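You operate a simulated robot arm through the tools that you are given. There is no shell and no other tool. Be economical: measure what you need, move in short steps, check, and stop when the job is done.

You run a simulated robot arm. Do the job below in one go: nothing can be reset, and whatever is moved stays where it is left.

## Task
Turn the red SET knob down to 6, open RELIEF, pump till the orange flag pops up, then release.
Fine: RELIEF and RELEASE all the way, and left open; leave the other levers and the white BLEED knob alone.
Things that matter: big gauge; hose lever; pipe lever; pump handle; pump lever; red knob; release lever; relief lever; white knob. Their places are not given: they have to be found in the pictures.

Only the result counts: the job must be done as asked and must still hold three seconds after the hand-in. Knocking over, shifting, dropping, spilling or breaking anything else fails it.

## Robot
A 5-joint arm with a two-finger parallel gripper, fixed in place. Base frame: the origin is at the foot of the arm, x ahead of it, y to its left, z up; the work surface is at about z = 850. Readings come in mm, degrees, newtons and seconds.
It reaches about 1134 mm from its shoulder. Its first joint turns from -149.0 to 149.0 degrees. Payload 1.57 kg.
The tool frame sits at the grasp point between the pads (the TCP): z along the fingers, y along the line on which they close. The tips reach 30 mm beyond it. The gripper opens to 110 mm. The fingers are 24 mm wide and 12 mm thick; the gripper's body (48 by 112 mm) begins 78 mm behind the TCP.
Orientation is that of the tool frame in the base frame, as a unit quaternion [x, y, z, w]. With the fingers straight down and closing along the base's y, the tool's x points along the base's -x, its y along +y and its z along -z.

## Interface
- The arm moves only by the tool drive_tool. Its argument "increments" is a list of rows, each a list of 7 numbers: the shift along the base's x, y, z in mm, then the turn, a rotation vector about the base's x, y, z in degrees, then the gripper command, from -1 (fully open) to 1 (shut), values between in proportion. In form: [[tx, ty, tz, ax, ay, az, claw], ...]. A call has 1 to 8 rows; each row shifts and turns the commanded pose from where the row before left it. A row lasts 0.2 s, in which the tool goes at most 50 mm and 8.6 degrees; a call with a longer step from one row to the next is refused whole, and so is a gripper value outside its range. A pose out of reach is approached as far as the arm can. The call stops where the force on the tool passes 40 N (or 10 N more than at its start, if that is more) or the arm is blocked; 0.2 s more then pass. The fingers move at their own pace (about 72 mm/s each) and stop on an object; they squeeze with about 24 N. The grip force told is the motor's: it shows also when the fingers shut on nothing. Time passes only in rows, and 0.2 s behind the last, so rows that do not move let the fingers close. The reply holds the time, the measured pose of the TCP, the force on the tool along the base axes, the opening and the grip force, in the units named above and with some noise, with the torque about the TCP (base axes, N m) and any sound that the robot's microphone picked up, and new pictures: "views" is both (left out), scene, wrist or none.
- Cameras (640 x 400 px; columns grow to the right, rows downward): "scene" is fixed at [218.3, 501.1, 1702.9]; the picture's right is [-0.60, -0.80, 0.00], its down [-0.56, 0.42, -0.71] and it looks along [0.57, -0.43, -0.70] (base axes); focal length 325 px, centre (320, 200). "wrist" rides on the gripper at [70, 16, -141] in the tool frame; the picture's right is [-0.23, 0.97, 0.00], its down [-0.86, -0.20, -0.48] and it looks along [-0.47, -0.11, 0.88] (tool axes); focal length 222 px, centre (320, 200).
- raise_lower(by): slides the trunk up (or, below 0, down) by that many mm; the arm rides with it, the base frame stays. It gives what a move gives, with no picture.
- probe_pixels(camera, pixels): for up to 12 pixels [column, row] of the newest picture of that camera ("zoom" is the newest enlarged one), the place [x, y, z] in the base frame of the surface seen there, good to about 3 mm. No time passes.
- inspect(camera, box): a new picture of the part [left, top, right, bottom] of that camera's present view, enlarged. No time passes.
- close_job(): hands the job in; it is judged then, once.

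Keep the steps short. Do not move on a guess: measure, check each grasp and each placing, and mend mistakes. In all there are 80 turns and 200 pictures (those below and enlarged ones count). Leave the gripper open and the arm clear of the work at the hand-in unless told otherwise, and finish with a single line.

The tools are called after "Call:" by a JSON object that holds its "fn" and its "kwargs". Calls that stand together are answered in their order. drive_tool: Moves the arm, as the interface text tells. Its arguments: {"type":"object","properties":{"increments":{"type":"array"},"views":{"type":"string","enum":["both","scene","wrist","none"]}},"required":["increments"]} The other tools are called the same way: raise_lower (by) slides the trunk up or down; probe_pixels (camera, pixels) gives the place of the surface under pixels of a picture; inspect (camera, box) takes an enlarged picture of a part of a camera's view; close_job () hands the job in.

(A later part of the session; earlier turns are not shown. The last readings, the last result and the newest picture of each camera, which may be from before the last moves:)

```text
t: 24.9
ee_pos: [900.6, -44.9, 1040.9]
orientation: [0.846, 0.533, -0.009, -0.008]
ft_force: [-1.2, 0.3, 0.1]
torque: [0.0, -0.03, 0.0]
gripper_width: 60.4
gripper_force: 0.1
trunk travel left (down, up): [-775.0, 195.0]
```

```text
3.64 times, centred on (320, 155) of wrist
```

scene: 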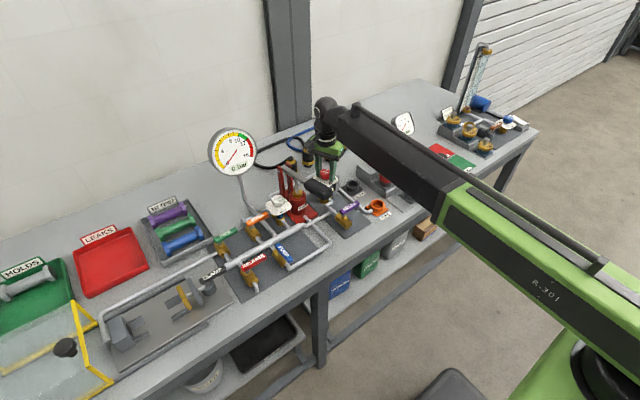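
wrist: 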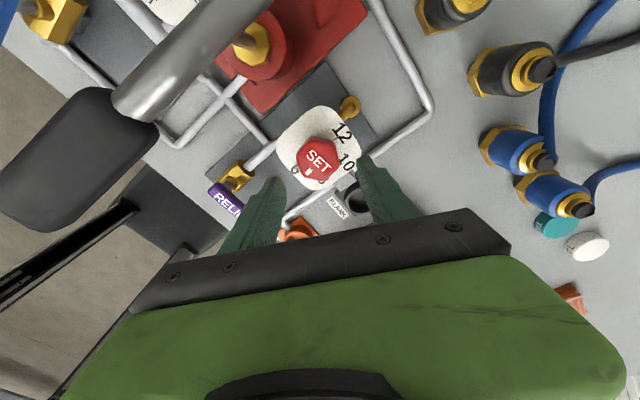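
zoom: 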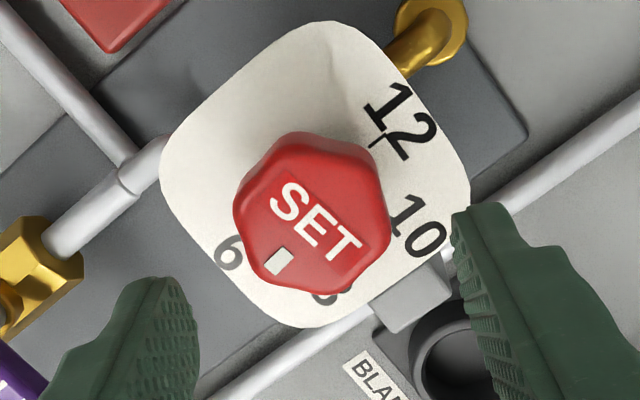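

The tool is 4 mm off in y. I'll correct it, lower 55 mm and grip.

Call:
{"fn": "drive_tool", "kwargs": {"increments": [[0, 4.5, 0, 0, 0, 0, -0.1]], "views": "none"}}

Call:
{"fn": "raise_lower", "kwargs": {"by": -54}}

Call:
{"fn": "drive_tool", "kwargs": {"increments": [[0, 0, 0, 0, 0, 0, 0.3], [0, 0, 0, 0, 0, 0, 1], [0, 0, 0, 0, 0, 0, 1]], "views": "none"}}

```text
t: 25.3
ee_pos: [901.1, -40.3, 1041.7]
orientation: [0.847, 0.531, -0.008, -0.008]
ft_force: [0.0, -0.4, 0.9]
torque: [0.01, -0.02, -0.01]
gripper_width: 60.4
gripper_force: 0.1
trunk travel left (down, up): [-775.0, 195.0]
```

```text
t: 26.3
ee_pos: [901.1, -40.9, 989.2]
orientation: [0.847, 0.531, -0.01, -0.008]
ft_force: [0.3, -0.3, 0.8]
torque: [0.01, -0.01, -0.01]
gripper_width: 60.4
gripper_force: 0.1
trunk travel left (down, up): [-721.0, 249.0]
```

```text
t: 27.1
ee_pos: [899.4, -40.1, 986.7]
orientation: [0.847, 0.531, -0.008, -0.008]
ft_force: [-1.7, 0.3, -0.5]
torque: [0.05, 0.09, -0.04]
gripper_width: 39.6
gripper_force: 44.7
trunk travel left (down, up): [-721.0, 249.0]
```

Gripped. I turn 4.3° clockwise and check the reading for 120°.

Call:
{"fn": "drive_tool", "kwargs": {"increments": [[0, 0, 0, 0, 0, -2.3, 1], [0, 0, 0, 0, 0, -2, 1], [0, 0, 0, 0, 0, 0, 1]], "views": "none"}}

Call:
{"fn": "inspect", "kwargs": {"camera": "wrist", "box": [260, 100, 380, 210]}}

```text
t: 27.9
ee_pos: [900.6, -40.0, 987.6]
orientation: [0.867, 0.498, -0.009, -0.008]
ft_force: [0.6, -0.1, -0.1]
torque: [-0.09, 0.11, -0.01]
gripper_width: 39.6
gripper_force: 44.9
trunk travel left (down, up): [-721.0, 249.0]
```

```text
3.64 times, centred on (320, 155) of wrist
```

zoom: 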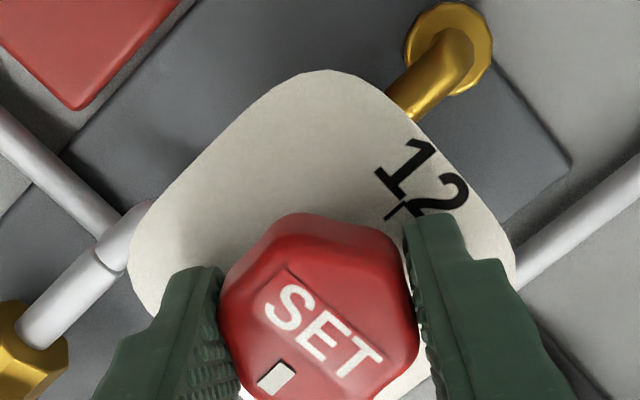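

Now I release, raise, back off toward the base, and check the dial again.

Call:
{"fn": "drive_tool", "kwargs": {"increments": [[0, 0, 0, 0, 0, 0, -0.1], [0, 0, 0, 0, 0, 0, -0.1]], "views": "none"}}

Call:
{"fn": "raise_lower", "kwargs": {"by": 120}}

Call:
{"fn": "drive_tool", "kwargs": {"increments": [[-25, -42, 0, 0, 0, -8, -0.1], [-25, -42, 0, 0, 0, -8, -0.1], [-25, -42, 0, 0, 0, -8, -0.1], [0, 0, 0, 0, 0, -8, -0.1], [0, 0, 0, 0, 0, -8, -0.1], [0, 0, 0, 0, 0, -8, -0.1]]}}

Call:
{"fn": "inspect", "kwargs": {"camera": "scene", "box": [300, 155, 350, 190]}}

```text
t: 28.5
ee_pos: [899.5, -39.7, 987.2]
orientation: [0.866, 0.499, -0.008, -0.009]
ft_force: [0.4, -0.3, 0.2]
torque: [0.01, 0.0, 0.01]
gripper_width: 60.6
gripper_force: 0.0
trunk travel left (down, up): [-721.0, 249.0]
```

```text
t: 30.0
ee_pos: [899.7, -39.8, 1107.5]
orientation: [0.867, 0.499, -0.008, -0.009]
ft_force: [0.2, -0.1, 0.3]
torque: [0.0, 0.0, 0.01]
gripper_width: 60.7
gripper_force: 0.0
trunk travel left (down, up): [-841.0, 129.0]
```

```text
t: 31.4
ee_pos: [825.3, -165.8, 1108.4]
orientation: [0.995, 0.102, -0.003, -0.011]
ft_force: [-0.6, 0.1, -0.1]
torque: [0.02, 0.0, 0.01]
gripper_width: 60.3
gripper_force: 0.1
trunk travel left (down, up): [-841.0, 129.0]
```

scene: 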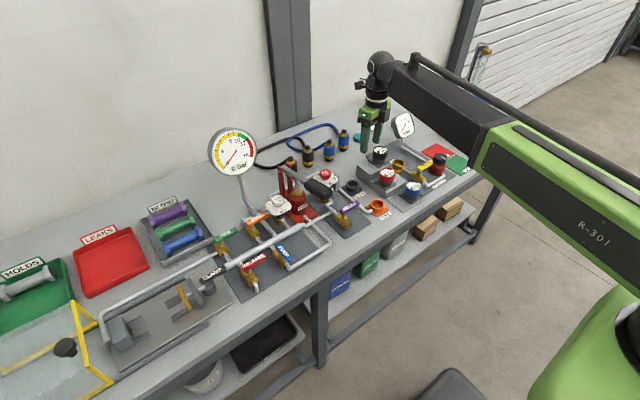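
wrist: 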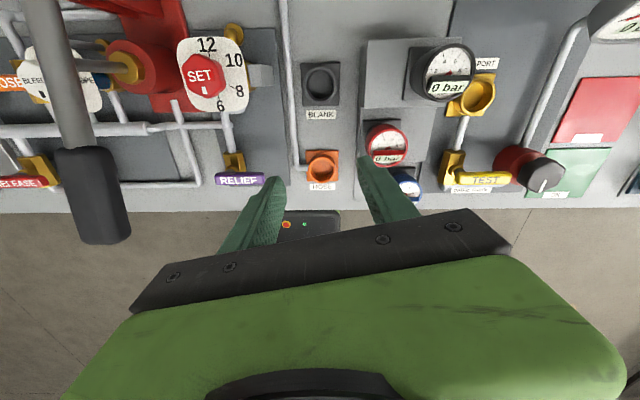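

```text
11.43 times, centred on (325, 172) of scene
```

zoom: 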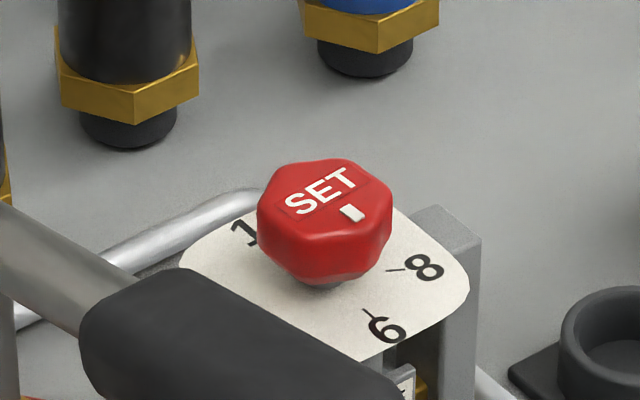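

The mark is near 6. I'll enlarge the wrist view, where 12, 6 and the mark are all visible.

Call:
{"fn": "inspect", "kwargs": {"camera": "wrist", "box": [170, 25, 260, 120]}}

```text
4.21 times, centred on (215, 72) of wrist
```

zoom: 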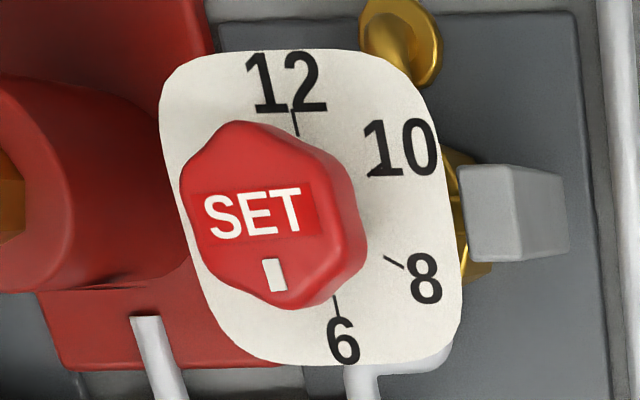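

The mark lines up exactly with the 12–6 tick line, so SET is at 6. Next is RELIEF, with its pivot near (762, −13) and lever tip at y −70, top z 937. I'll close the claw, stand off at (792, −58), and enlarge the valve first.

Call:
{"fn": "inspect", "kwargs": {"camera": "wrist", "box": [190, 130, 290, 200]}}

Call:
{"fn": "probe_pixels", "kwargs": {"camera": "wrist", "pixels": [[219, 180], [240, 180], [261, 180], [234, 163], [234, 155], [232, 130]]}}

Call:
{"fn": "drive_tool", "kwargs": {"increments": [[-8, 27, 0, 0, 0, 0, 1], [-8, 27, 0, 0, 0, 0, 1], [-8, 27, 0, 0, 0, 0, 1], [-9, 27, 0, 0, 0, 0, 1], [0, 0, 0, 0, 0, 0, 1]]}}

```text
5.71 times, centred on (240, 165) of wrist
```

zoom: 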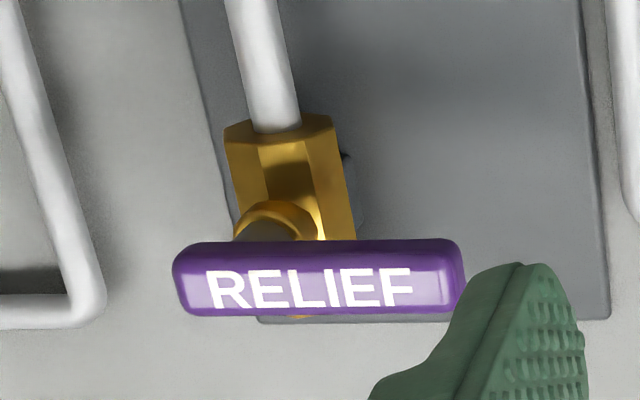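

```text
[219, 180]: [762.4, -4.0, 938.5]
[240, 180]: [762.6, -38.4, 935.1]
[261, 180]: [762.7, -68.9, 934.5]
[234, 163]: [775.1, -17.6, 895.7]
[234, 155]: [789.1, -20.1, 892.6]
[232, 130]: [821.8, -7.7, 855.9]
```

```text
t: 32.6
ee_pos: [792.7, -58.4, 1107.8]
orientation: [0.995, 0.104, -0.004, -0.011]
ft_force: [0.4, 0.4, 0.2]
torque: [0.0, -0.01, 0.02]
gripper_width: 0.0
gripper_force: 21.4
trunk travel left (down, up): [-841.0, 129.0]
```

scene: 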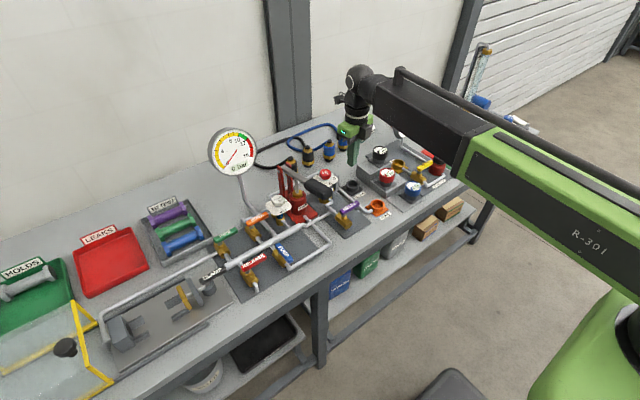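
wrist: 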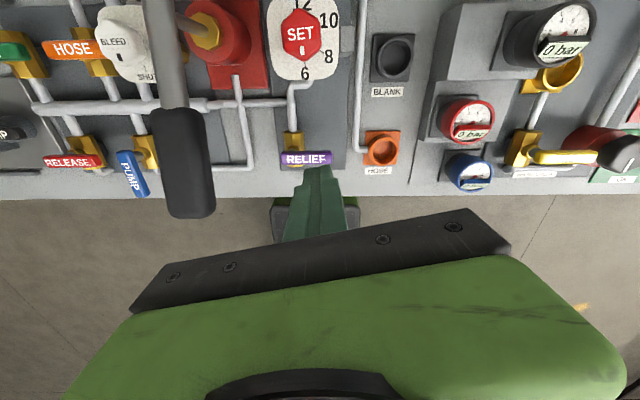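

Closed fingers are over (793, −58), clear of the brass body. I'll lower the trunk 160 mm, so the tips come to z ≈ 918.

Call:
{"fn": "raise_lower", "kwargs": {"by": -160}}

Call:
{"fn": "inspect", "kwargs": {"camera": "scene", "box": [310, 150, 400, 240]}}

```text
t: 34.4
ee_pos: [791.9, -58.7, 947.6]
orientation: [0.995, 0.103, -0.004, -0.011]
ft_force: [0.5, -0.3, 0.8]
torque: [0.0, -0.01, 0.0]
gripper_width: 0.3
gripper_force: 21.6
trunk travel left (down, up): [-681.0, 289.0]
```

```text
4.44 times, centred on (355, 195) of scene
```

zoom: 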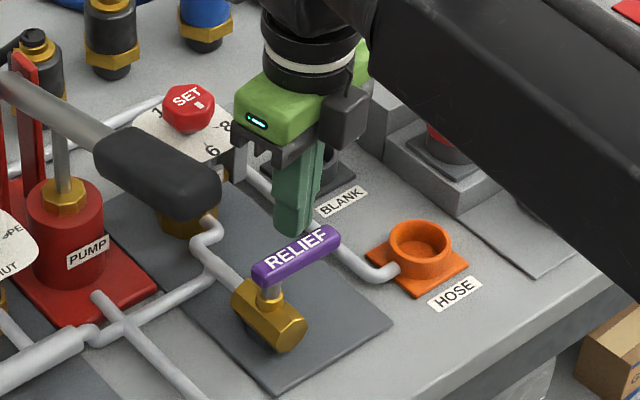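

The finger is behind the lever. I'll push toward −x in small steps and watch the force.

Call:
{"fn": "drive_tool", "kwargs": {"increments": [[-10, 0, 0, 0, 0, 0, 1], [-8, -1, 0, 0, 0, 0, 1], [-8, -1, 0, 0, 0, 0, 1], [-8, -1, 0, 0, 0, 0, 1]], "views": "none"}}

Call:
{"fn": "inspect", "kwargs": {"camera": "scene", "box": [310, 150, 400, 240]}}

```text
t: 35.4
ee_pos: [757.7, -62.2, 948.5]
orientation: [0.995, 0.103, -0.004, -0.011]
ft_force: [-0.4, 0.5, -0.2]
torque: [0.01, -0.01, -0.03]
gripper_width: 0.2
gripper_force: 21.1
trunk travel left (down, up): [-681.0, 289.0]
```

```text
4.44 times, centred on (355, 195) of scene
```

zoom: 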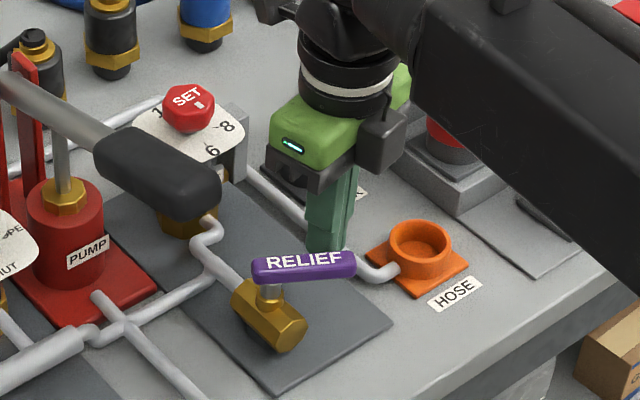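

The lever turns freely toward −x. I'll follow the arc to 90°.

Call:
{"fn": "drive_tool", "kwargs": {"increments": [[-8, 2, 0, 0, 0, 0, 1], [-8, 3, 0, 0, 0, 0, 1], [-8, 4, 0, 0, 0, 0, 1], [-6, 6, 0, 0, 0, 0, 1], [-6, 7, 0, 0, 0, 0, 1], [-4, 7, 0, 0, 0, 0, 1]], "views": "none"}}

Call:
{"fn": "inspect", "kwargs": {"camera": "scene", "box": [310, 150, 400, 240]}}

```text
t: 36.8
ee_pos: [718.4, -32.5, 948.2]
orientation: [0.995, 0.104, -0.004, -0.011]
ft_force: [0.8, 0.0, 0.1]
torque: [-0.02, 0.01, 0.01]
gripper_width: 0.0
gripper_force: 21.7
trunk travel left (down, up): [-681.0, 289.0]
```

```text
4.44 times, centred on (355, 195) of scene
```

zoom: 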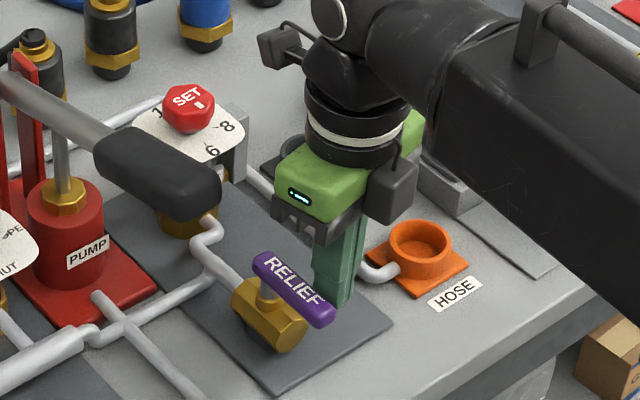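

The lever is almost along the pipe. I'll nudge +y until I feel the stop.

Call:
{"fn": "drive_tool", "kwargs": {"increments": [[0, 4, 0, 0, 0, 0, 1], [0, 4, 0, 0, 0, 0, 1], [0, 3, 0, 0, 0, 0, 1], [0, 3, 0, 0, 0, 0, 1]], "views": "none"}}

Call:
{"fn": "inspect", "kwargs": {"camera": "scene", "box": [310, 150, 400, 240]}}

```text
t: 37.5
ee_pos: [718.9, -30.2, 947.6]
orientation: [0.995, 0.099, -0.005, -0.004]
ft_force: [0.2, -16.5, 3.2]
torque: [-0.46, 0.0, -0.13]
gripper_width: 0.0
gripper_force: 21.3
trunk travel left (down, up): [-681.0, 289.0]
stopped in row 3: the force on the tool passed its limit at 43 N (the readings are from after the stop); the commanded pose is now the measured one
```

```text
4.44 times, centred on (355, 195) of scene
```

zoom: 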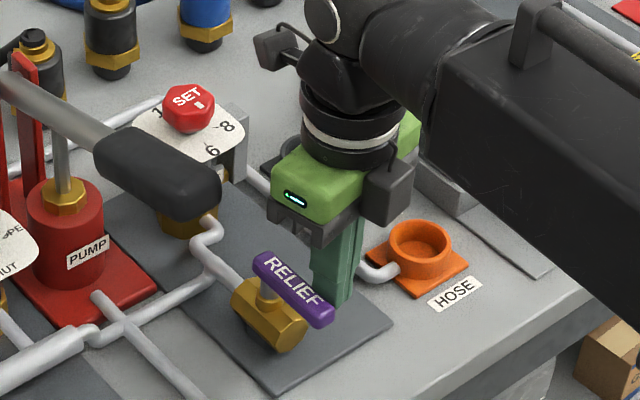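

RELIEF is hard against its stop, fully open. I'll back off, raise 190 mm and look at the pump handle.

Call:
{"fn": "drive_tool", "kwargs": {"increments": [[0, -10, 0, 0, 0, 0, 1], [0, -10, 0, 0, 0, 0, 1]], "views": "none"}}

Call:
{"fn": "raise_lower", "kwargs": {"by": 190}}

Call:
{"fn": "drive_tool", "kwargs": {"increments": [[0, 0, 0, 0, 0, 0, 0]]}}

Call:
{"fn": "inspect", "kwargs": {"camera": "scene", "box": [270, 140, 370, 230]}}

```text
t: 38.1
ee_pos: [718.8, -46.4, 947.3]
orientation: [0.995, 0.101, -0.004, -0.006]
ft_force: [0.3, 0.6, -0.1]
torque: [-0.03, 0.01, 0.04]
gripper_width: 0.0
gripper_force: 21.3
trunk travel left (down, up): [-681.0, 289.0]
```

```text
t: 40.2
ee_pos: [719.6, -47.3, 1137.2]
orientation: [0.995, 0.1, -0.005, -0.006]
ft_force: [-0.3, -0.5, 0.0]
torque: [0.0, -0.01, 0.0]
gripper_width: 0.0
gripper_force: 21.1
trunk travel left (down, up): [-871.0, 99.0]
```

```text
t: 40.6
ee_pos: [719.1, -47.0, 1137.6]
orientation: [0.995, 0.101, -0.005, -0.007]
ft_force: [-0.5, -0.4, 0.6]
torque: [0.01, 0.0, 0.02]
gripper_width: 52.3
gripper_force: 0.1
trunk travel left (down, up): [-871.0, 99.0]
```

scene: 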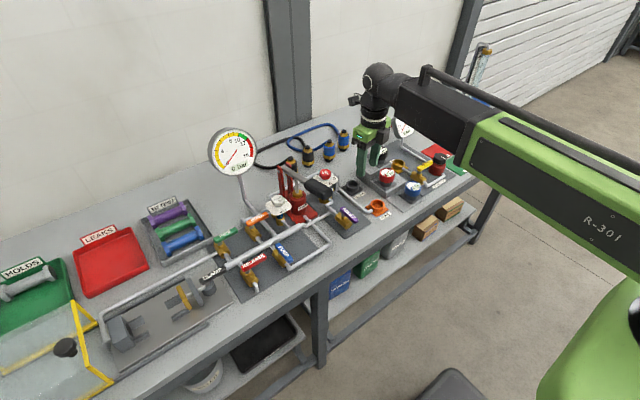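
wrist: 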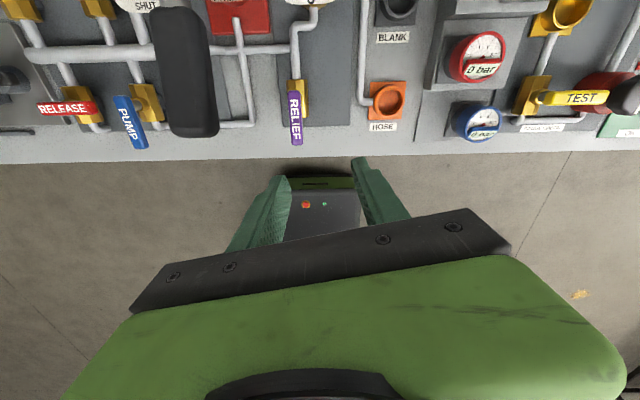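

```text
4.44 times, centred on (320, 185) of scene
```

zoom: 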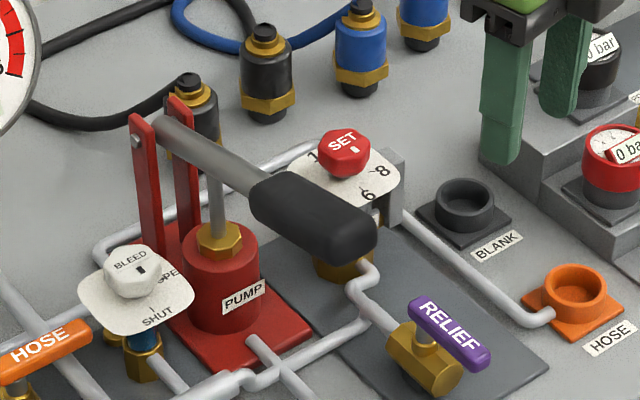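

RELIEF lies along its pipe. I'll measure the handle grip in the scene zoom and the wrist picture.

Call:
{"fn": "probe_pixels", "kwargs": {"camera": "zoom", "pixels": [[265, 190], [300, 205], [340, 228], [365, 245], [290, 235], [340, 250], [225, 150], [180, 122], [135, 142], [213, 195]]}}

Call:
{"fn": "probe_pixels", "kwargs": {"camera": "wrist", "pixels": [[160, 60], [182, 60], [203, 60], [170, 120], [190, 120], [210, 120], [182, 20], [190, 132]]}}

```text
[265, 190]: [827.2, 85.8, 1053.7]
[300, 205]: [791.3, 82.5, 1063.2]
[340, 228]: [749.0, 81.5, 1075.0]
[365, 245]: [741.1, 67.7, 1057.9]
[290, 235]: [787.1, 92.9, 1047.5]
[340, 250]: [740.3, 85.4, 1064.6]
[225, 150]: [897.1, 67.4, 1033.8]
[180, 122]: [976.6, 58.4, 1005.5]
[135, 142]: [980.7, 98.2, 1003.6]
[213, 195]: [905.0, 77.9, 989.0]
```

```text
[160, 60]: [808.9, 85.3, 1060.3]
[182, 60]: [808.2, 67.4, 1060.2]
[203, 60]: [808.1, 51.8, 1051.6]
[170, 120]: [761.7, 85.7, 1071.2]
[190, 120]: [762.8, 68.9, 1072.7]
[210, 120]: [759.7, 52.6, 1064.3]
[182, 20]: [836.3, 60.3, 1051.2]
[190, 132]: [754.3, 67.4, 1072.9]
```

Grip axis is near y 72, about 40 mm thick, and centre z ≈ 1048 at x 785. The pivot is at (978, 75, 1004). I'll move above the grip with the claw at 80 mm.

Call:
{"fn": "drive_tool", "kwargs": {"increments": [[16, 30, 0, 0, 0, -3, -0.45], [16, 30, 0, 0, 0, -3, -0.45], [17, 30, 0, 0, 0, -3, -0.45], [17, 29, 0, 0, 0, -2.5, -0.45]]}}

```text
t: 41.6
ee_pos: [777.4, -18.2, 1138.2]
orientation: [0.999, 0.047, -0.001, -0.02]
ft_force: [0.4, 0.7, -0.4]
torque: [0.03, 0.02, 0.0]
gripper_width: 79.9
gripper_force: 0.0
out of reach, approached as far as the arm can: row 2, 3, 4
trunk travel left (down, up): [-871.0, 99.0]
```

scene: 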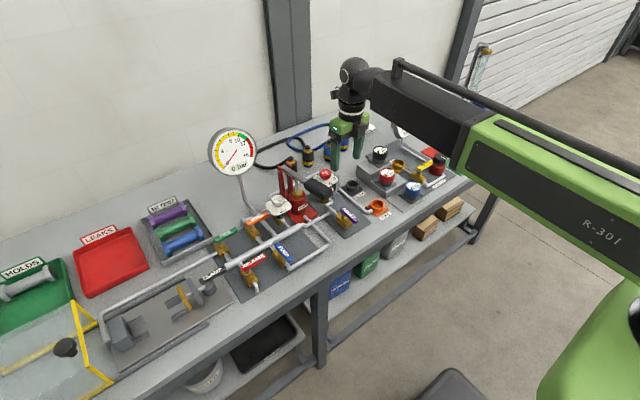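
wrist: 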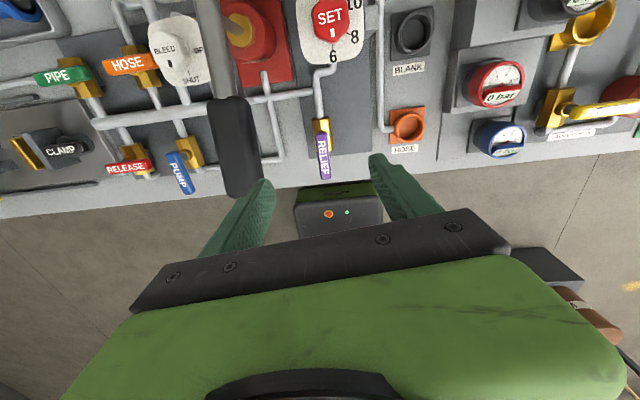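

The wrist spin is at its limit here, so I'll unwind the tool by about 176° to its original orientation while above everything.

Call:
{"fn": "drive_tool", "kwargs": {"increments": [[0, 0, 0, 0, 0, 8, -0.45], [0, 0, 0, 0, 0, 8, -0.45], [0, 0, 0, 0, 0, 8, -0.45], [0, 0, 0, 0, 0, 8, -0.45], [0, 0, 0, 0, 0, 8, -0.45], [0, 0, 0, 0, 0, 8, -0.45], [0, 0, 0, 0, 0, 8, -0.45], [0, 0, 0, 0, 0, 8, -0.45]], "views": "none"}}

Call:
{"fn": "drive_tool", "kwargs": {"increments": [[0, 0, 0, 0, 0, 8, -0.45], [0, 0, 0, 0, 0, 8, -0.45], [0, 0, 0, 0, 0, 8, -0.45], [0, 0, 0, 0, 0, 8, -0.45], [0, 0, 0, 0, 0, 8, -0.45], [0, 0, 0, 0, 0, 8, -0.45], [0, 0, 0, 0, 0, 8, -0.45], [0, 0, 0, 0, 0, 8, -0.45]], "views": "none"}}

Call:
{"fn": "drive_tool", "kwargs": {"increments": [[0, 0, 0, 0, 0, 8, -0.45], [0, 0, 0, 0, 0, 8, -0.45], [0, 0, 0, 0, 0, 8, -0.45], [0, 0, 0, 0, 0, 8, -0.45], [0, 0, 0, 0, 0, 8, -0.45]], "views": "none"}}

```text
t: 43.4
ee_pos: [777.6, -20.6, 1139.1]
orientation: [0.832, 0.554, -0.011, -0.011]
ft_force: [0.7, 0.7, 0.2]
torque: [0.02, 0.01, 0.01]
gripper_width: 79.4
gripper_force: 0.1
trunk travel left (down, up): [-871.0, 99.0]
```

```text
t: 45.2
ee_pos: [779.2, -20.5, 1137.9]
orientation: [0.412, 0.911, -0.014, -0.003]
ft_force: [0.5, 0.7, -0.1]
torque: [-0.02, 0.02, -0.01]
gripper_width: 79.8
gripper_force: 0.0
trunk travel left (down, up): [-871.0, 99.0]
```

```text
t: 46.4
ee_pos: [778.9, -19.2, 1136.7]
orientation: [0.075, 0.997, -0.015, 0.002]
ft_force: [0.2, -0.5, 0.2]
torque: [-0.02, -0.02, -0.03]
gripper_width: 80.0
gripper_force: 0.1
trunk travel left (down, up): [-871.0, 99.0]
```

8.6° remain. I'll finish the unwind while moving over the handle.

Call:
{"fn": "drive_tool", "kwargs": {"increments": [[2, 31, 0, 0, 0, 4.3, -0.45], [2, 30, 0, 0, 0, 4.3, -0.45], [2, 30, 0, 0, 0, 0, -0.45], [0, 0, 0, 0, 0, 0, -0.45]]}}

Call:
{"fn": "inspect", "kwargs": {"camera": "scene", "box": [270, 140, 370, 230]}}

```text
t: 47.4
ee_pos: [784.1, 71.7, 1136.2]
orientation: [0.003, 1.0, -0.015, 0.003]
ft_force: [0.0, -0.6, -0.5]
torque: [0.02, -0.01, -0.01]
gripper_width: 79.9
gripper_force: 0.2
out of reach, approached as far as the arm can: row 1
trunk travel left (down, up): [-871.0, 99.0]
```

scene: 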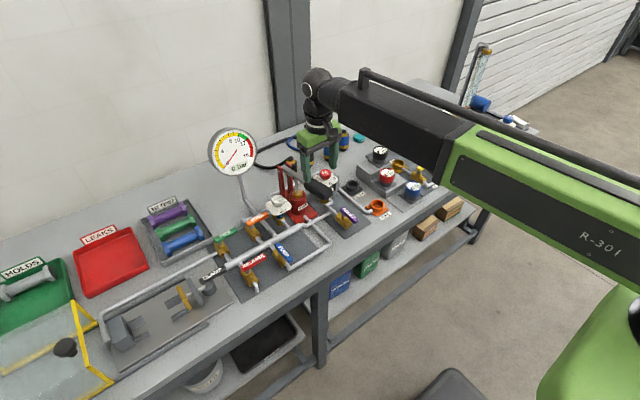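
wrist: 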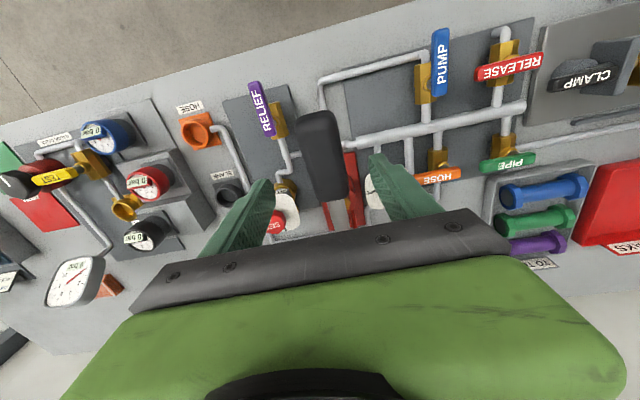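

```text
4.44 times, centred on (320, 185) of scene
```

zoom: 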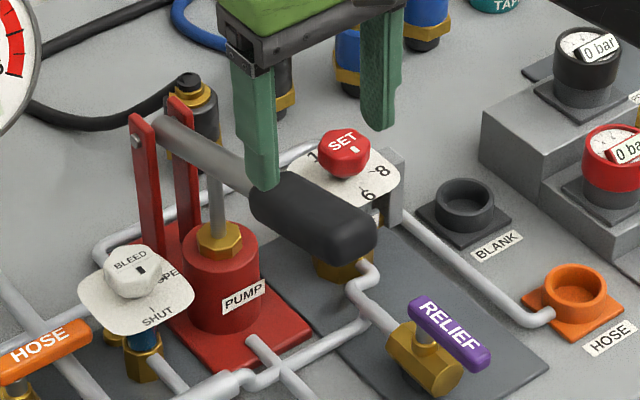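

The fingers straddle the handle. I'll lower 86 mm and grip it.

Call:
{"fn": "raise_lower", "kwargs": {"by": -86}}

Call:
{"fn": "drive_tool", "kwargs": {"increments": [[0, 0, 0, 0, 0, 0, 0.5], [0, 0, 0, 0, 0, 0, 1], [0, 0, 0, 0, 0, 0, 1]], "views": "scene"}}

Call:
{"fn": "inspect", "kwargs": {"camera": "scene", "box": [270, 140, 370, 230]}}

```text
t: 48.6
ee_pos: [784.5, 70.4, 1050.9]
orientation: [0.003, 1.0, -0.015, 0.002]
ft_force: [-0.3, 0.4, -0.6]
torque: [0.02, 0.01, 0.0]
gripper_width: 79.9
gripper_force: 0.2
trunk travel left (down, up): [-785.0, 185.0]
```

```text
t: 49.5
ee_pos: [783.9, 72.2, 1051.9]
orientation: [0.002, 1.0, -0.014, 0.002]
ft_force: [0.4, 4.1, 0.5]
torque: [1.36, -0.04, 0.78]
gripper_width: 42.5
gripper_force: 41.9
trunk travel left (down, up): [-785.0, 185.0]
```

scene: 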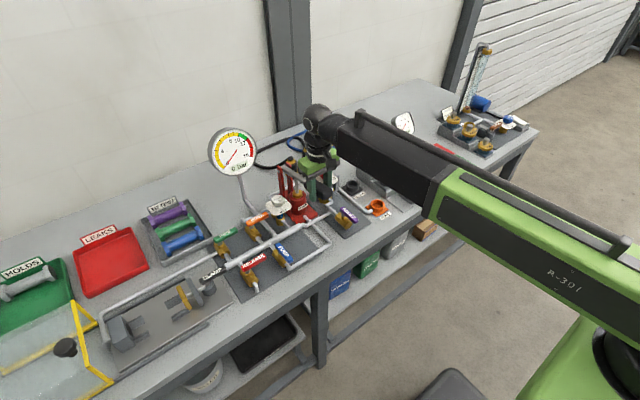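

```text
4.44 times, centred on (320, 185) of scene
```

zoom: 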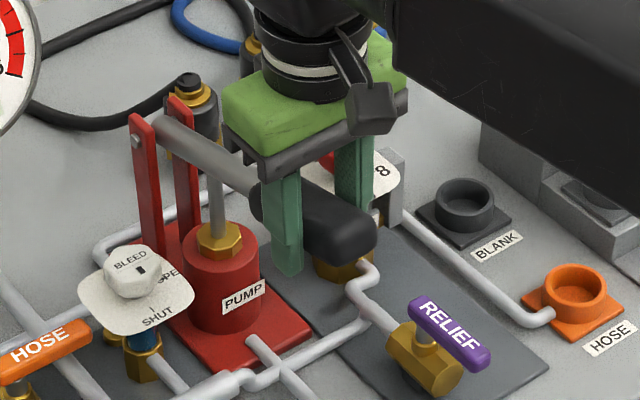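

Gripped at 42.5 mm. I'll push down 40 mm with the trunk and read the force.

Call:
{"fn": "raise_lower", "kwargs": {"by": -40}}

Call:
{"fn": "inspect", "kwargs": {"camera": "scene", "box": [200, 120, 360, 230]}}

```text
t: 50.3
ee_pos: [780.6, 72.1, 1011.7]
orientation: [0.001, 1.0, -0.015, 0.001]
ft_force: [-19.5, 6.7, -0.4]
torque: [1.39, 0.93, 1.13]
gripper_width: 42.1
gripper_force: 44.6
trunk travel left (down, up): [-745.0, 225.0]
```

```text
3.64 times, centred on (280, 175) of scene
```

zoom: 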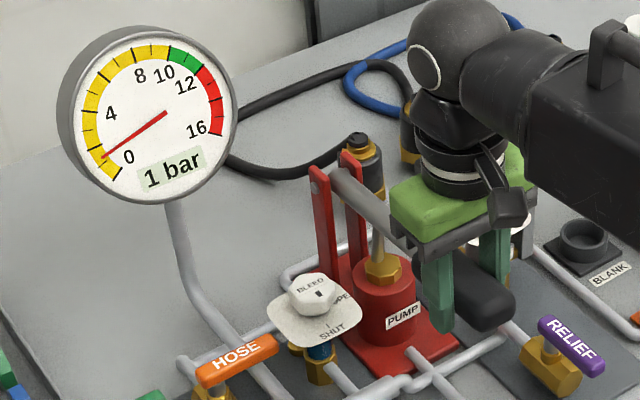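

The handle moves and the gauge reads 1 bar. I'll ease x by −4 mm and push a further 30 mm.

Call:
{"fn": "drive_tool", "kwargs": {"increments": [[-4, 0, 0, 0, 0, 0, 1]], "views": "none"}}

Call:
{"fn": "raise_lower", "kwargs": {"by": -30}}

Call:
{"fn": "inspect", "kwargs": {"camera": "scene", "box": [200, 120, 360, 230]}}

```text
t: 50.7
ee_pos: [780.8, 71.8, 1012.6]
orientation: [0.002, 1.0, -0.015, 0.003]
ft_force: [-2.0, 7.7, -1.4]
torque: [1.26, 0.77, 1.34]
gripper_width: 42.1
gripper_force: 44.5
trunk travel left (down, up): [-745.0, 225.0]
```

```text
t: 51.4
ee_pos: [781.1, 72.3, 981.7]
orientation: [0.003, 1.0, -0.014, 0.002]
ft_force: [7.3, 7.6, 5.0]
torque: [1.19, -0.22, 0.9]
gripper_width: 41.6
gripper_force: 44.4
trunk travel left (down, up): [-715.0, 255.0]
```

```text
3.64 times, centred on (280, 175) of scene
```

zoom: 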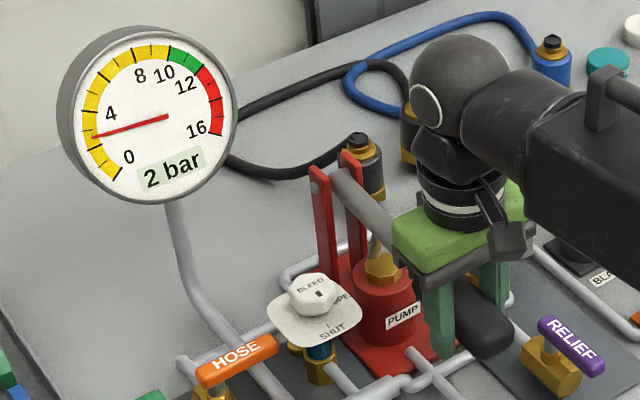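

2 bar. Now I lift 70 mm back up and press down again.

Call:
{"fn": "raise_lower", "kwargs": {"by": 70}}

Call:
{"fn": "raise_lower", "kwargs": {"by": -70}}

Call:
{"fn": "inspect", "kwargs": {"camera": "scene", "box": [200, 120, 360, 230]}}

```text
t: 52.5
ee_pos: [783.8, 72.1, 1050.2]
orientation: [0.003, 1.0, -0.015, 0.003]
ft_force: [13.8, 5.7, -17.6]
torque: [1.55, 0.27, 1.01]
gripper_width: 42.4
gripper_force: 44.8
trunk travel left (down, up): [-785.0, 185.0]
```

```text
t: 53.6
ee_pos: [778.2, 71.8, 980.9]
orientation: [0.002, 1.0, -0.015, 0.0]
ft_force: [-12.3, 6.6, 0.8]
torque: [1.09, 0.41, 1.03]
gripper_width: 42.3
gripper_force: 45.0
trunk travel left (down, up): [-715.0, 255.0]
```

```text
3.64 times, centred on (280, 175) of scene
```

zoom: 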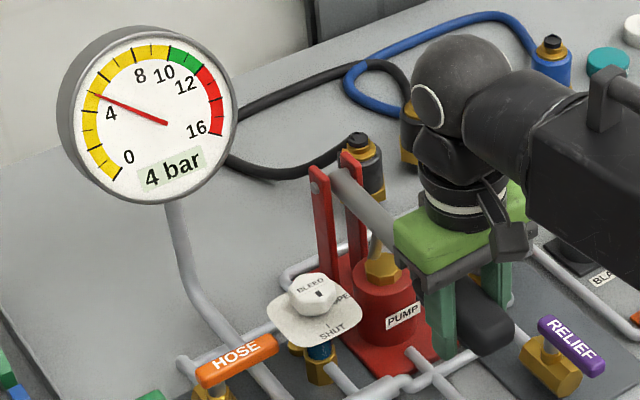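

4 bar. Another stroke; this time I stop the down-stroke at 45 mm and look for the flag.

Call:
{"fn": "raise_lower", "kwargs": {"by": 70}}

Call:
{"fn": "raise_lower", "kwargs": {"by": -50}}

Call:
{"fn": "inspect", "kwargs": {"camera": "scene", "box": [200, 120, 400, 250]}}

Call:
{"fn": "inspect", "kwargs": {"camera": "wrist", "box": [120, 60, 360, 260]}}

```text
t: 54.7
ee_pos: [785.6, 71.4, 1049.2]
orientation: [0.003, 1.0, -0.015, 0.003]
ft_force: [11.7, 6.8, -23.8]
torque: [1.55, 0.35, 1.09]
gripper_width: 42.3
gripper_force: 44.4
trunk travel left (down, up): [-785.0, 185.0]
```

```text
t: 55.6
ee_pos: [777.7, 71.1, 1003.0]
orientation: [0.002, 1.0, -0.015, 0.001]
ft_force: [-17.4, 7.4, -0.1]
torque: [1.2, 0.79, 1.06]
gripper_width: 42.1
gripper_force: 44.8
trunk travel left (down, up): [-735.0, 235.0]
```

```text
3.08 times, centred on (300, 185) of scene
```

zoom: 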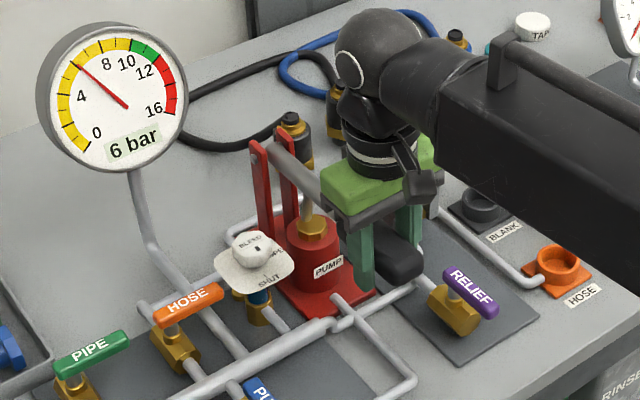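

```text
2.00 times, centred on (240, 160) of wrist
```

zoom: 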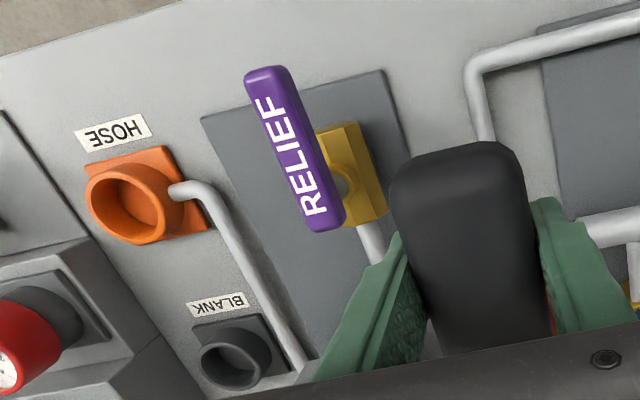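

The gauge reads 6 bar, but the arm hides the SET dial. I'll press 20 mm more and check the gauge and the wrist picture.

Call:
{"fn": "raise_lower", "kwargs": {"by": -20}}

Call:
{"fn": "drive_tool", "kwargs": {"increments": [[0, 0, 0, 0, 0, 0, 1]]}}

Call:
{"fn": "inspect", "kwargs": {"camera": "scene", "box": [200, 120, 400, 250]}}

```text
t: 56.3
ee_pos: [778.9, 72.2, 982.6]
orientation: [0.003, 1.0, -0.015, 0.003]
ft_force: [-9.5, 6.7, 4.3]
torque: [1.21, -0.35, 0.99]
gripper_width: 42.2
gripper_force: 45.0
trunk travel left (down, up): [-715.0, 255.0]
```

```text
t: 56.7
ee_pos: [779.2, 72.7, 982.1]
orientation: [0.002, 1.0, -0.015, 0.003]
ft_force: [-11.2, 7.6, 3.1]
torque: [1.1, -0.03, 1.06]
gripper_width: 42.4
gripper_force: 44.8
trunk travel left (down, up): [-715.0, 255.0]
```

scene: 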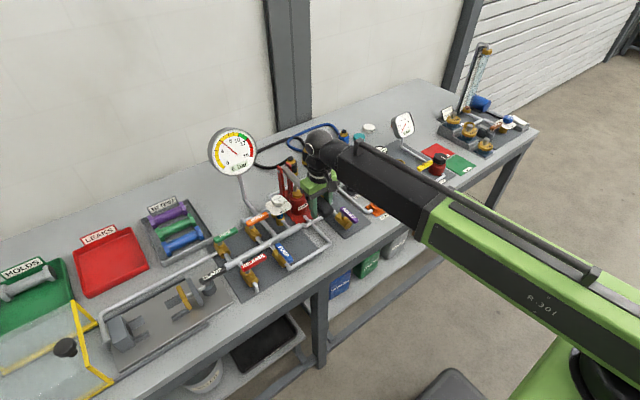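
wrist: 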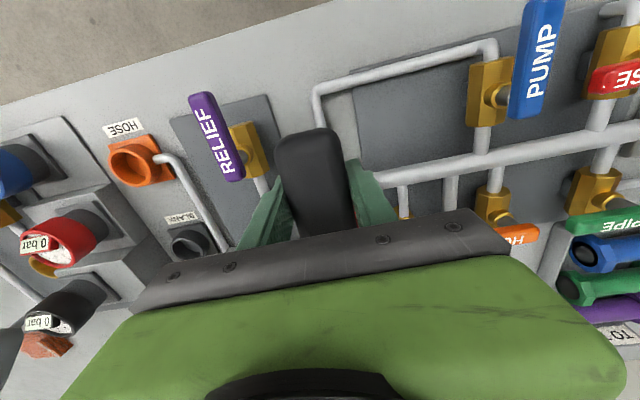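

```text
3.08 times, centred on (300, 185) of scene
```

zoom: 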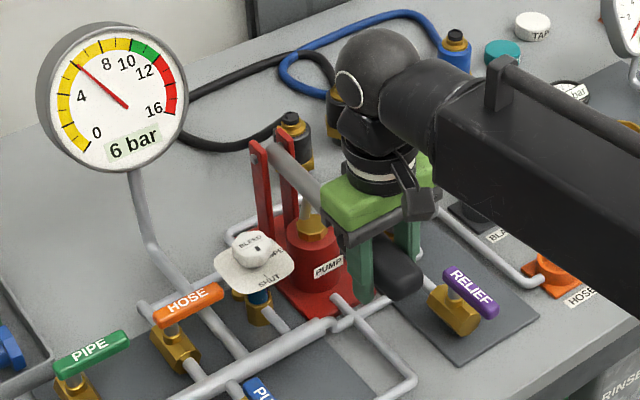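

The gauge holds at 6 bar with further pumping, so the relief valve is lifting. I'll return the handle to the top, let go, and move away to see the flag.

Call:
{"fn": "raise_lower", "kwargs": {"by": 70}}

Call:
{"fn": "drive_tool", "kwargs": {"increments": [[0, 0, 0, 0, 0, 0, -0.45], [0, 0, 0, 0, 0, 0, -0.45]], "views": "none"}}

Call:
{"fn": "raise_lower", "kwargs": {"by": 95}}

Call:
{"fn": "drive_tool", "kwargs": {"increments": [[0, -45, 0, 0, 0, 0, -0.45], [0, -45, 0, 0, 0, 0, -0.45], [0, -45, 0, 0, 0, 0, -0.45], [0, -45, 0, 0, 0, 0, -0.45], [0, -45, 0, 0, 0, 0, -0.45]]}}

Call:
{"fn": "inspect", "kwargs": {"camera": "scene", "box": [270, 140, 370, 230]}}

Call:
{"fn": "inspect", "kwargs": {"camera": "scene", "box": [200, 115, 270, 180]}}

```text
t: 57.7
ee_pos: [783.9, 72.4, 1048.7]
orientation: [0.001, 1.0, -0.015, 0.003]
ft_force: [10.9, 6.0, -22.2]
torque: [1.57, 0.22, 1.06]
gripper_width: 42.2
gripper_force: 45.3
trunk travel left (down, up): [-785.0, 185.0]
```

```text
t: 58.3
ee_pos: [780.1, 71.8, 1052.1]
orientation: [0.002, 1.0, -0.016, 0.003]
ft_force: [-0.2, 0.0, -0.2]
torque: [0.01, -0.03, 0.01]
gripper_width: 79.8
gripper_force: 0.0
trunk travel left (down, up): [-785.0, 185.0]
```

```text
t: 59.6
ee_pos: [780.6, 70.8, 1147.3]
orientation: [0.004, 1.0, -0.015, 0.003]
ft_force: [-0.5, 0.3, 0.5]
torque: [0.01, -0.01, 0.0]
gripper_width: 79.7
gripper_force: 0.0
trunk travel left (down, up): [-880.0, 90.0]
```

```text
t: 60.8
ee_pos: [780.6, -155.7, 1146.7]
orientation: [0.002, 1.0, -0.014, 0.002]
ft_force: [0.5, -0.6, -0.1]
torque: [0.02, 0.0, -0.04]
gripper_width: 79.8
gripper_force: 0.0
trunk travel left (down, up): [-880.0, 90.0]
```

scene: 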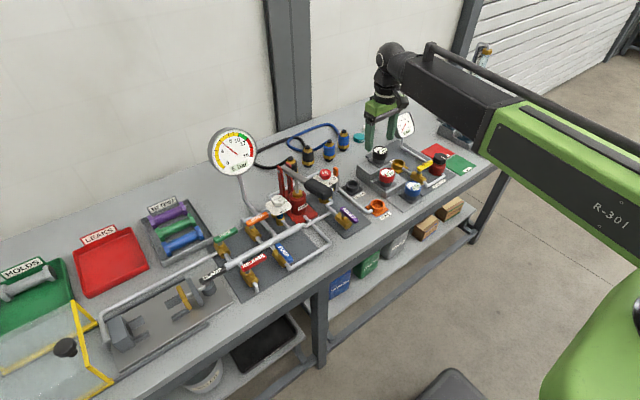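
wrist: 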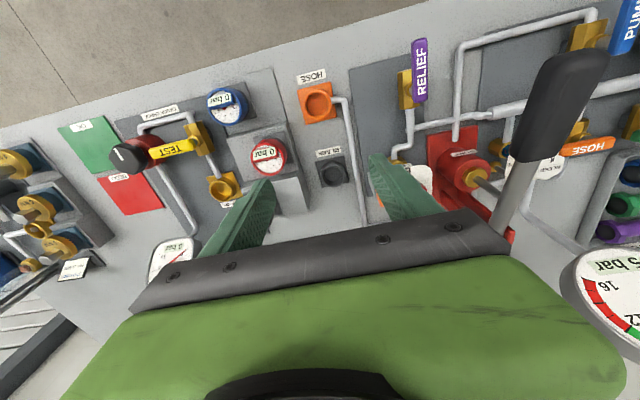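

```text
4.44 times, centred on (320, 185) of scene
```

zoom: 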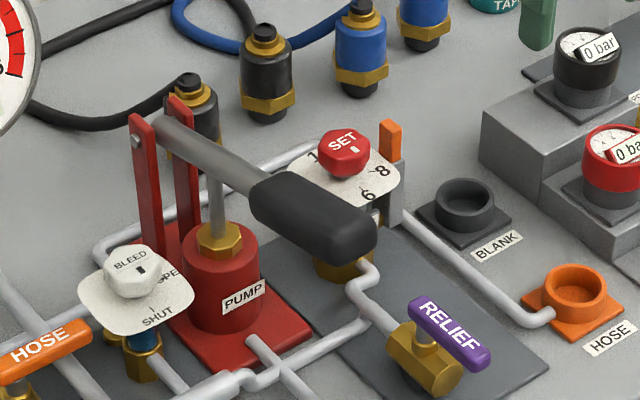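

```text
6.15 times, centred on (235, 148) of scene
```

zoom: 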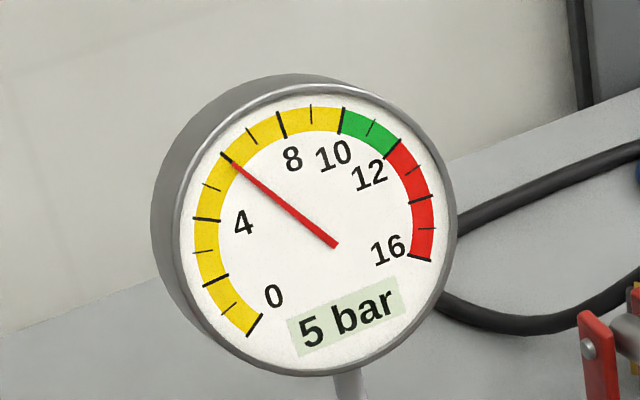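

The orange flag has popped up at (390,140) in the zoom. Next is RELEASE. I'll measure its lever, its neighbours and the big gauge before moving over.

Call:
{"fn": "inspect", "kwargs": {"camera": "scene", "box": [225, 215, 325, 295]}}

Call:
{"fn": "probe_pixels", "kwargs": {"camera": "scene", "pixels": [[232, 150], [212, 150], [255, 150], [240, 185]]}}

```text
5.00 times, centred on (275, 255) of scene
```

zoom: 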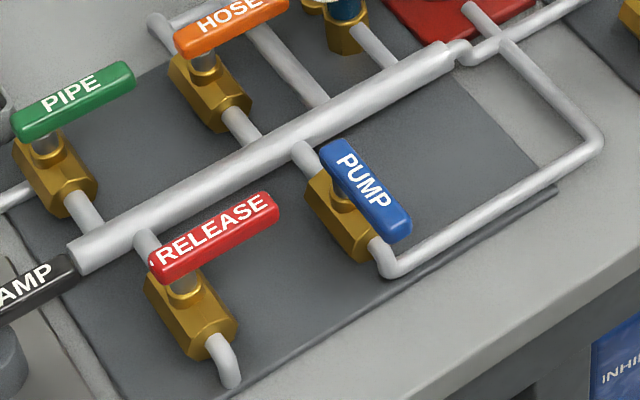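

```text
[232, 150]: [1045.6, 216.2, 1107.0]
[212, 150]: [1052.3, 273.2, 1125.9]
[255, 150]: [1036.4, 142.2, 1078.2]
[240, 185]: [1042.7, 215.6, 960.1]
```

Call:
{"fn": "probe_pixels", "kwargs": {"camera": "zoom", "pixels": [[158, 262], [215, 235], [272, 203], [185, 285], [190, 310], [335, 150], [370, 195], [405, 225], [190, 215], [250, 175], [345, 205], [230, 375]]}}

```text
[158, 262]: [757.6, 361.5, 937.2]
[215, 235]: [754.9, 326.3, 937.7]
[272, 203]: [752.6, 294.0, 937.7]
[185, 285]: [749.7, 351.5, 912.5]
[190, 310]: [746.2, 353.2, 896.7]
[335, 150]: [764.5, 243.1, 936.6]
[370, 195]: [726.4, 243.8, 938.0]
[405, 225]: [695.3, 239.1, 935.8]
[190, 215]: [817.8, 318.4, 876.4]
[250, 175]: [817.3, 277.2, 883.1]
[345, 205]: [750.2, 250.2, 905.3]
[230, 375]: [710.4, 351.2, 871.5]
```

RELEASE's pivot is about (757, 349) and its tip is at y ≈ 291. The PUMP lever is at y 243, well clear. The main pipe top is z 883. I'll travel over at height with the claw closed.

Call:
{"fn": "drive_tool", "kwargs": {"increments": [[1, 46, 0, 0, 0, 0, 1], [1, 46, 0, 0, 0, 0, 1], [1, 46, 0, 0, 0, 0, 1], [1, 46, 0, 0, 0, 0, 1], [1, 46, 0, 0, 0, 0, 1], [1, 46, 0, 0, 0, 0, 1], [1, 46, 0, 0, 0, 0, 1], [1, 46, 0, 0, 0, 0, 1]], "views": "none"}}

Call:
{"fn": "drive_tool", "kwargs": {"increments": [[0, 46, 0, 0, 0, 0, 1], [0, 46, 0, 0, 0, 0, 1], [0, 4, 0, 0, 0, 0, 1]]}}

```text
t: 62.6
ee_pos: [789.9, 214.5, 1148.0]
orientation: [0.002, 1.0, -0.015, 0.002]
ft_force: [0.1, 0.2, 0.9]
torque: [-0.01, -0.02, 0.02]
gripper_width: 0.0
gripper_force: 21.5
trunk travel left (down, up): [-880.0, 90.0]
```

```text
t: 63.4
ee_pos: [787.5, 310.8, 1147.3]
orientation: [0.003, 1.0, -0.015, 0.003]
ft_force: [-0.4, -0.5, 0.0]
torque: [-0.01, 0.0, 0.01]
gripper_width: 0.2
gripper_force: 21.1
trunk travel left (down, up): [-880.0, 90.0]
```

scene: 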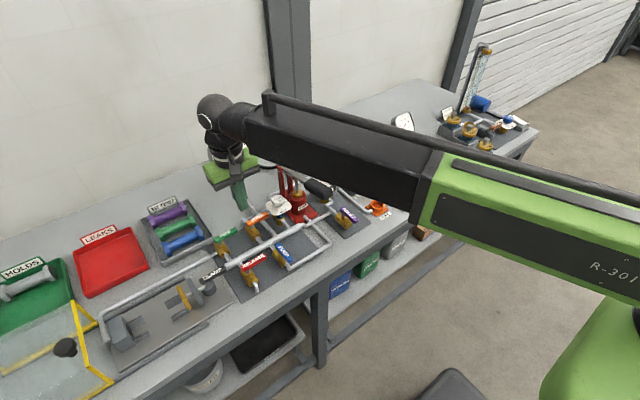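
wrist: 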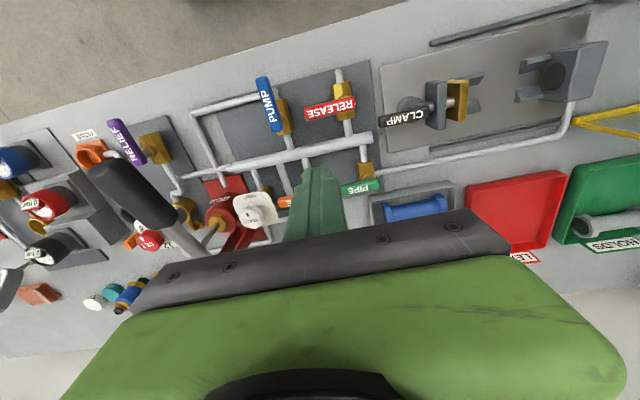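

All clear around. I'll lower 199 mm to bring the tips to about z 918 behind RELEASE.

Call:
{"fn": "raise_lower", "kwargs": {"by": -199}}

Call:
{"fn": "inspect", "kwargs": {"camera": "scene", "box": [205, 195, 325, 295]}}

Call:
{"fn": "inspect", "kwargs": {"camera": "wrist", "box": [220, 40, 460, 220]}}

```text
t: 65.6
ee_pos: [786.8, 310.6, 948.1]
orientation: [0.002, 1.0, -0.015, 0.002]
ft_force: [0.3, -0.6, 0.0]
torque: [0.01, 0.0, 0.0]
gripper_width: 0.2
gripper_force: 21.3
trunk travel left (down, up): [-681.0, 289.0]
```

```text
4.00 times, centred on (265, 245) of scene
```

zoom: 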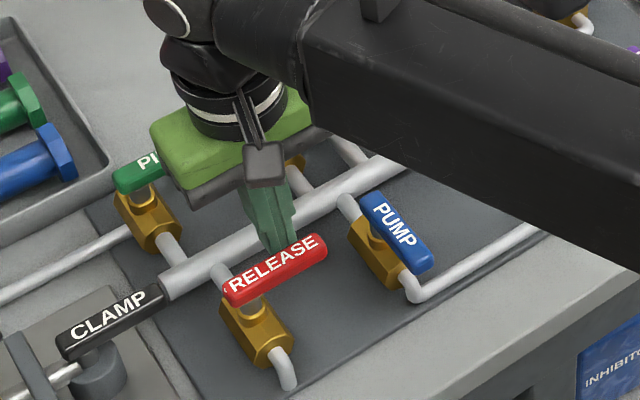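

```text
2.22 times, centred on (340, 130) of wrist
```

zoom: 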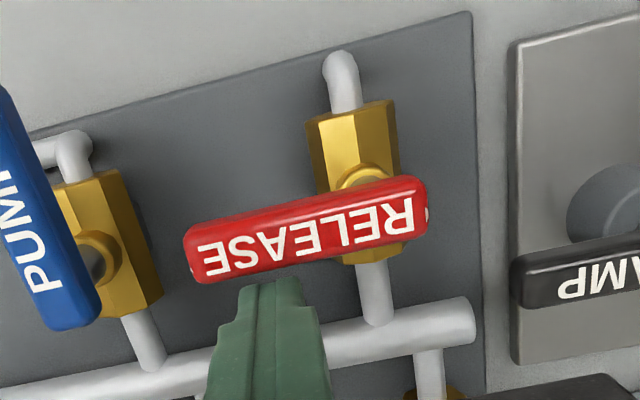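

The finger is right behind the RELEASE lever. I'll push toward −x along the arc.

Call:
{"fn": "drive_tool", "kwargs": {"increments": [[-10, -2, 0, 0, 0, 0, 1], [-8, -2, 0, 0, 0, 0, 1], [-8, -1, 0, 0, 0, 0, 1], [-8, 0, 0, 0, 0, 0, 1], [-8, 2, 0, 0, 0, 0, 1], [-8, 3, 0, 0, 0, 0, 1], [-7, 4, 0, 0, 0, 0, 1]], "views": "none"}}

Call:
{"fn": "inspect", "kwargs": {"camera": "scene", "box": [205, 195, 325, 295]}}

```text
t: 67.2
ee_pos: [730.1, 313.2, 948.4]
orientation: [0.003, 1.0, -0.015, 0.002]
ft_force: [-0.4, 0.5, -0.1]
torque: [0.01, -0.03, -0.01]
gripper_width: 0.0
gripper_force: 21.6
trunk travel left (down, up): [-681.0, 289.0]
```

```text
4.00 times, centred on (265, 245) of scene
```

zoom: 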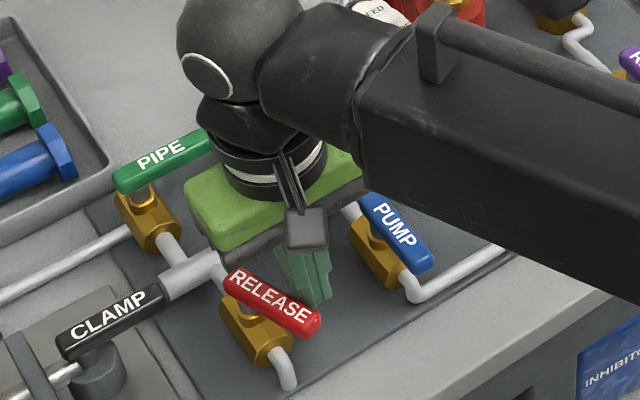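

It turns freely. I'll continue to the stop.

Call:
{"fn": "drive_tool", "kwargs": {"increments": [[-6, 6, 0, 0, 0, 0, 1], [-5, 6, 0, 0, 0, 0, 1], [-3, 5, 0, 0, 0, 0, 1], [0, 4, 0, 0, 0, 0, 1], [0, 4, 0, 0, 0, 0, 1], [0, 3, 0, 0, 0, 0, 1], [0, 3, 0, 0, 0, 0, 1]], "views": "none"}}

Call:
{"fn": "inspect", "kwargs": {"camera": "scene", "box": [205, 195, 325, 295]}}

```text
t: 68.4
ee_pos: [716.4, 331.3, 947.3]
orientation: [0.006, 1.0, -0.022, 0.002]
ft_force: [-0.6, -15.0, -3.6]
torque: [-0.21, -0.05, 0.17]
gripper_width: 0.0
gripper_force: 21.0
trunk travel left (down, up): [-681.0, 289.0]
stopped in row 5: the force on the tool passed its limit at 45 N (the readings are from after the stop); the commanded pose is now the measured one
```

```text
4.00 times, centred on (265, 245) of scene
```

zoom: 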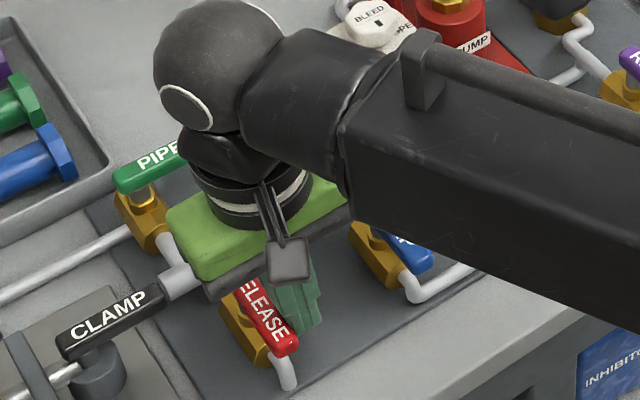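

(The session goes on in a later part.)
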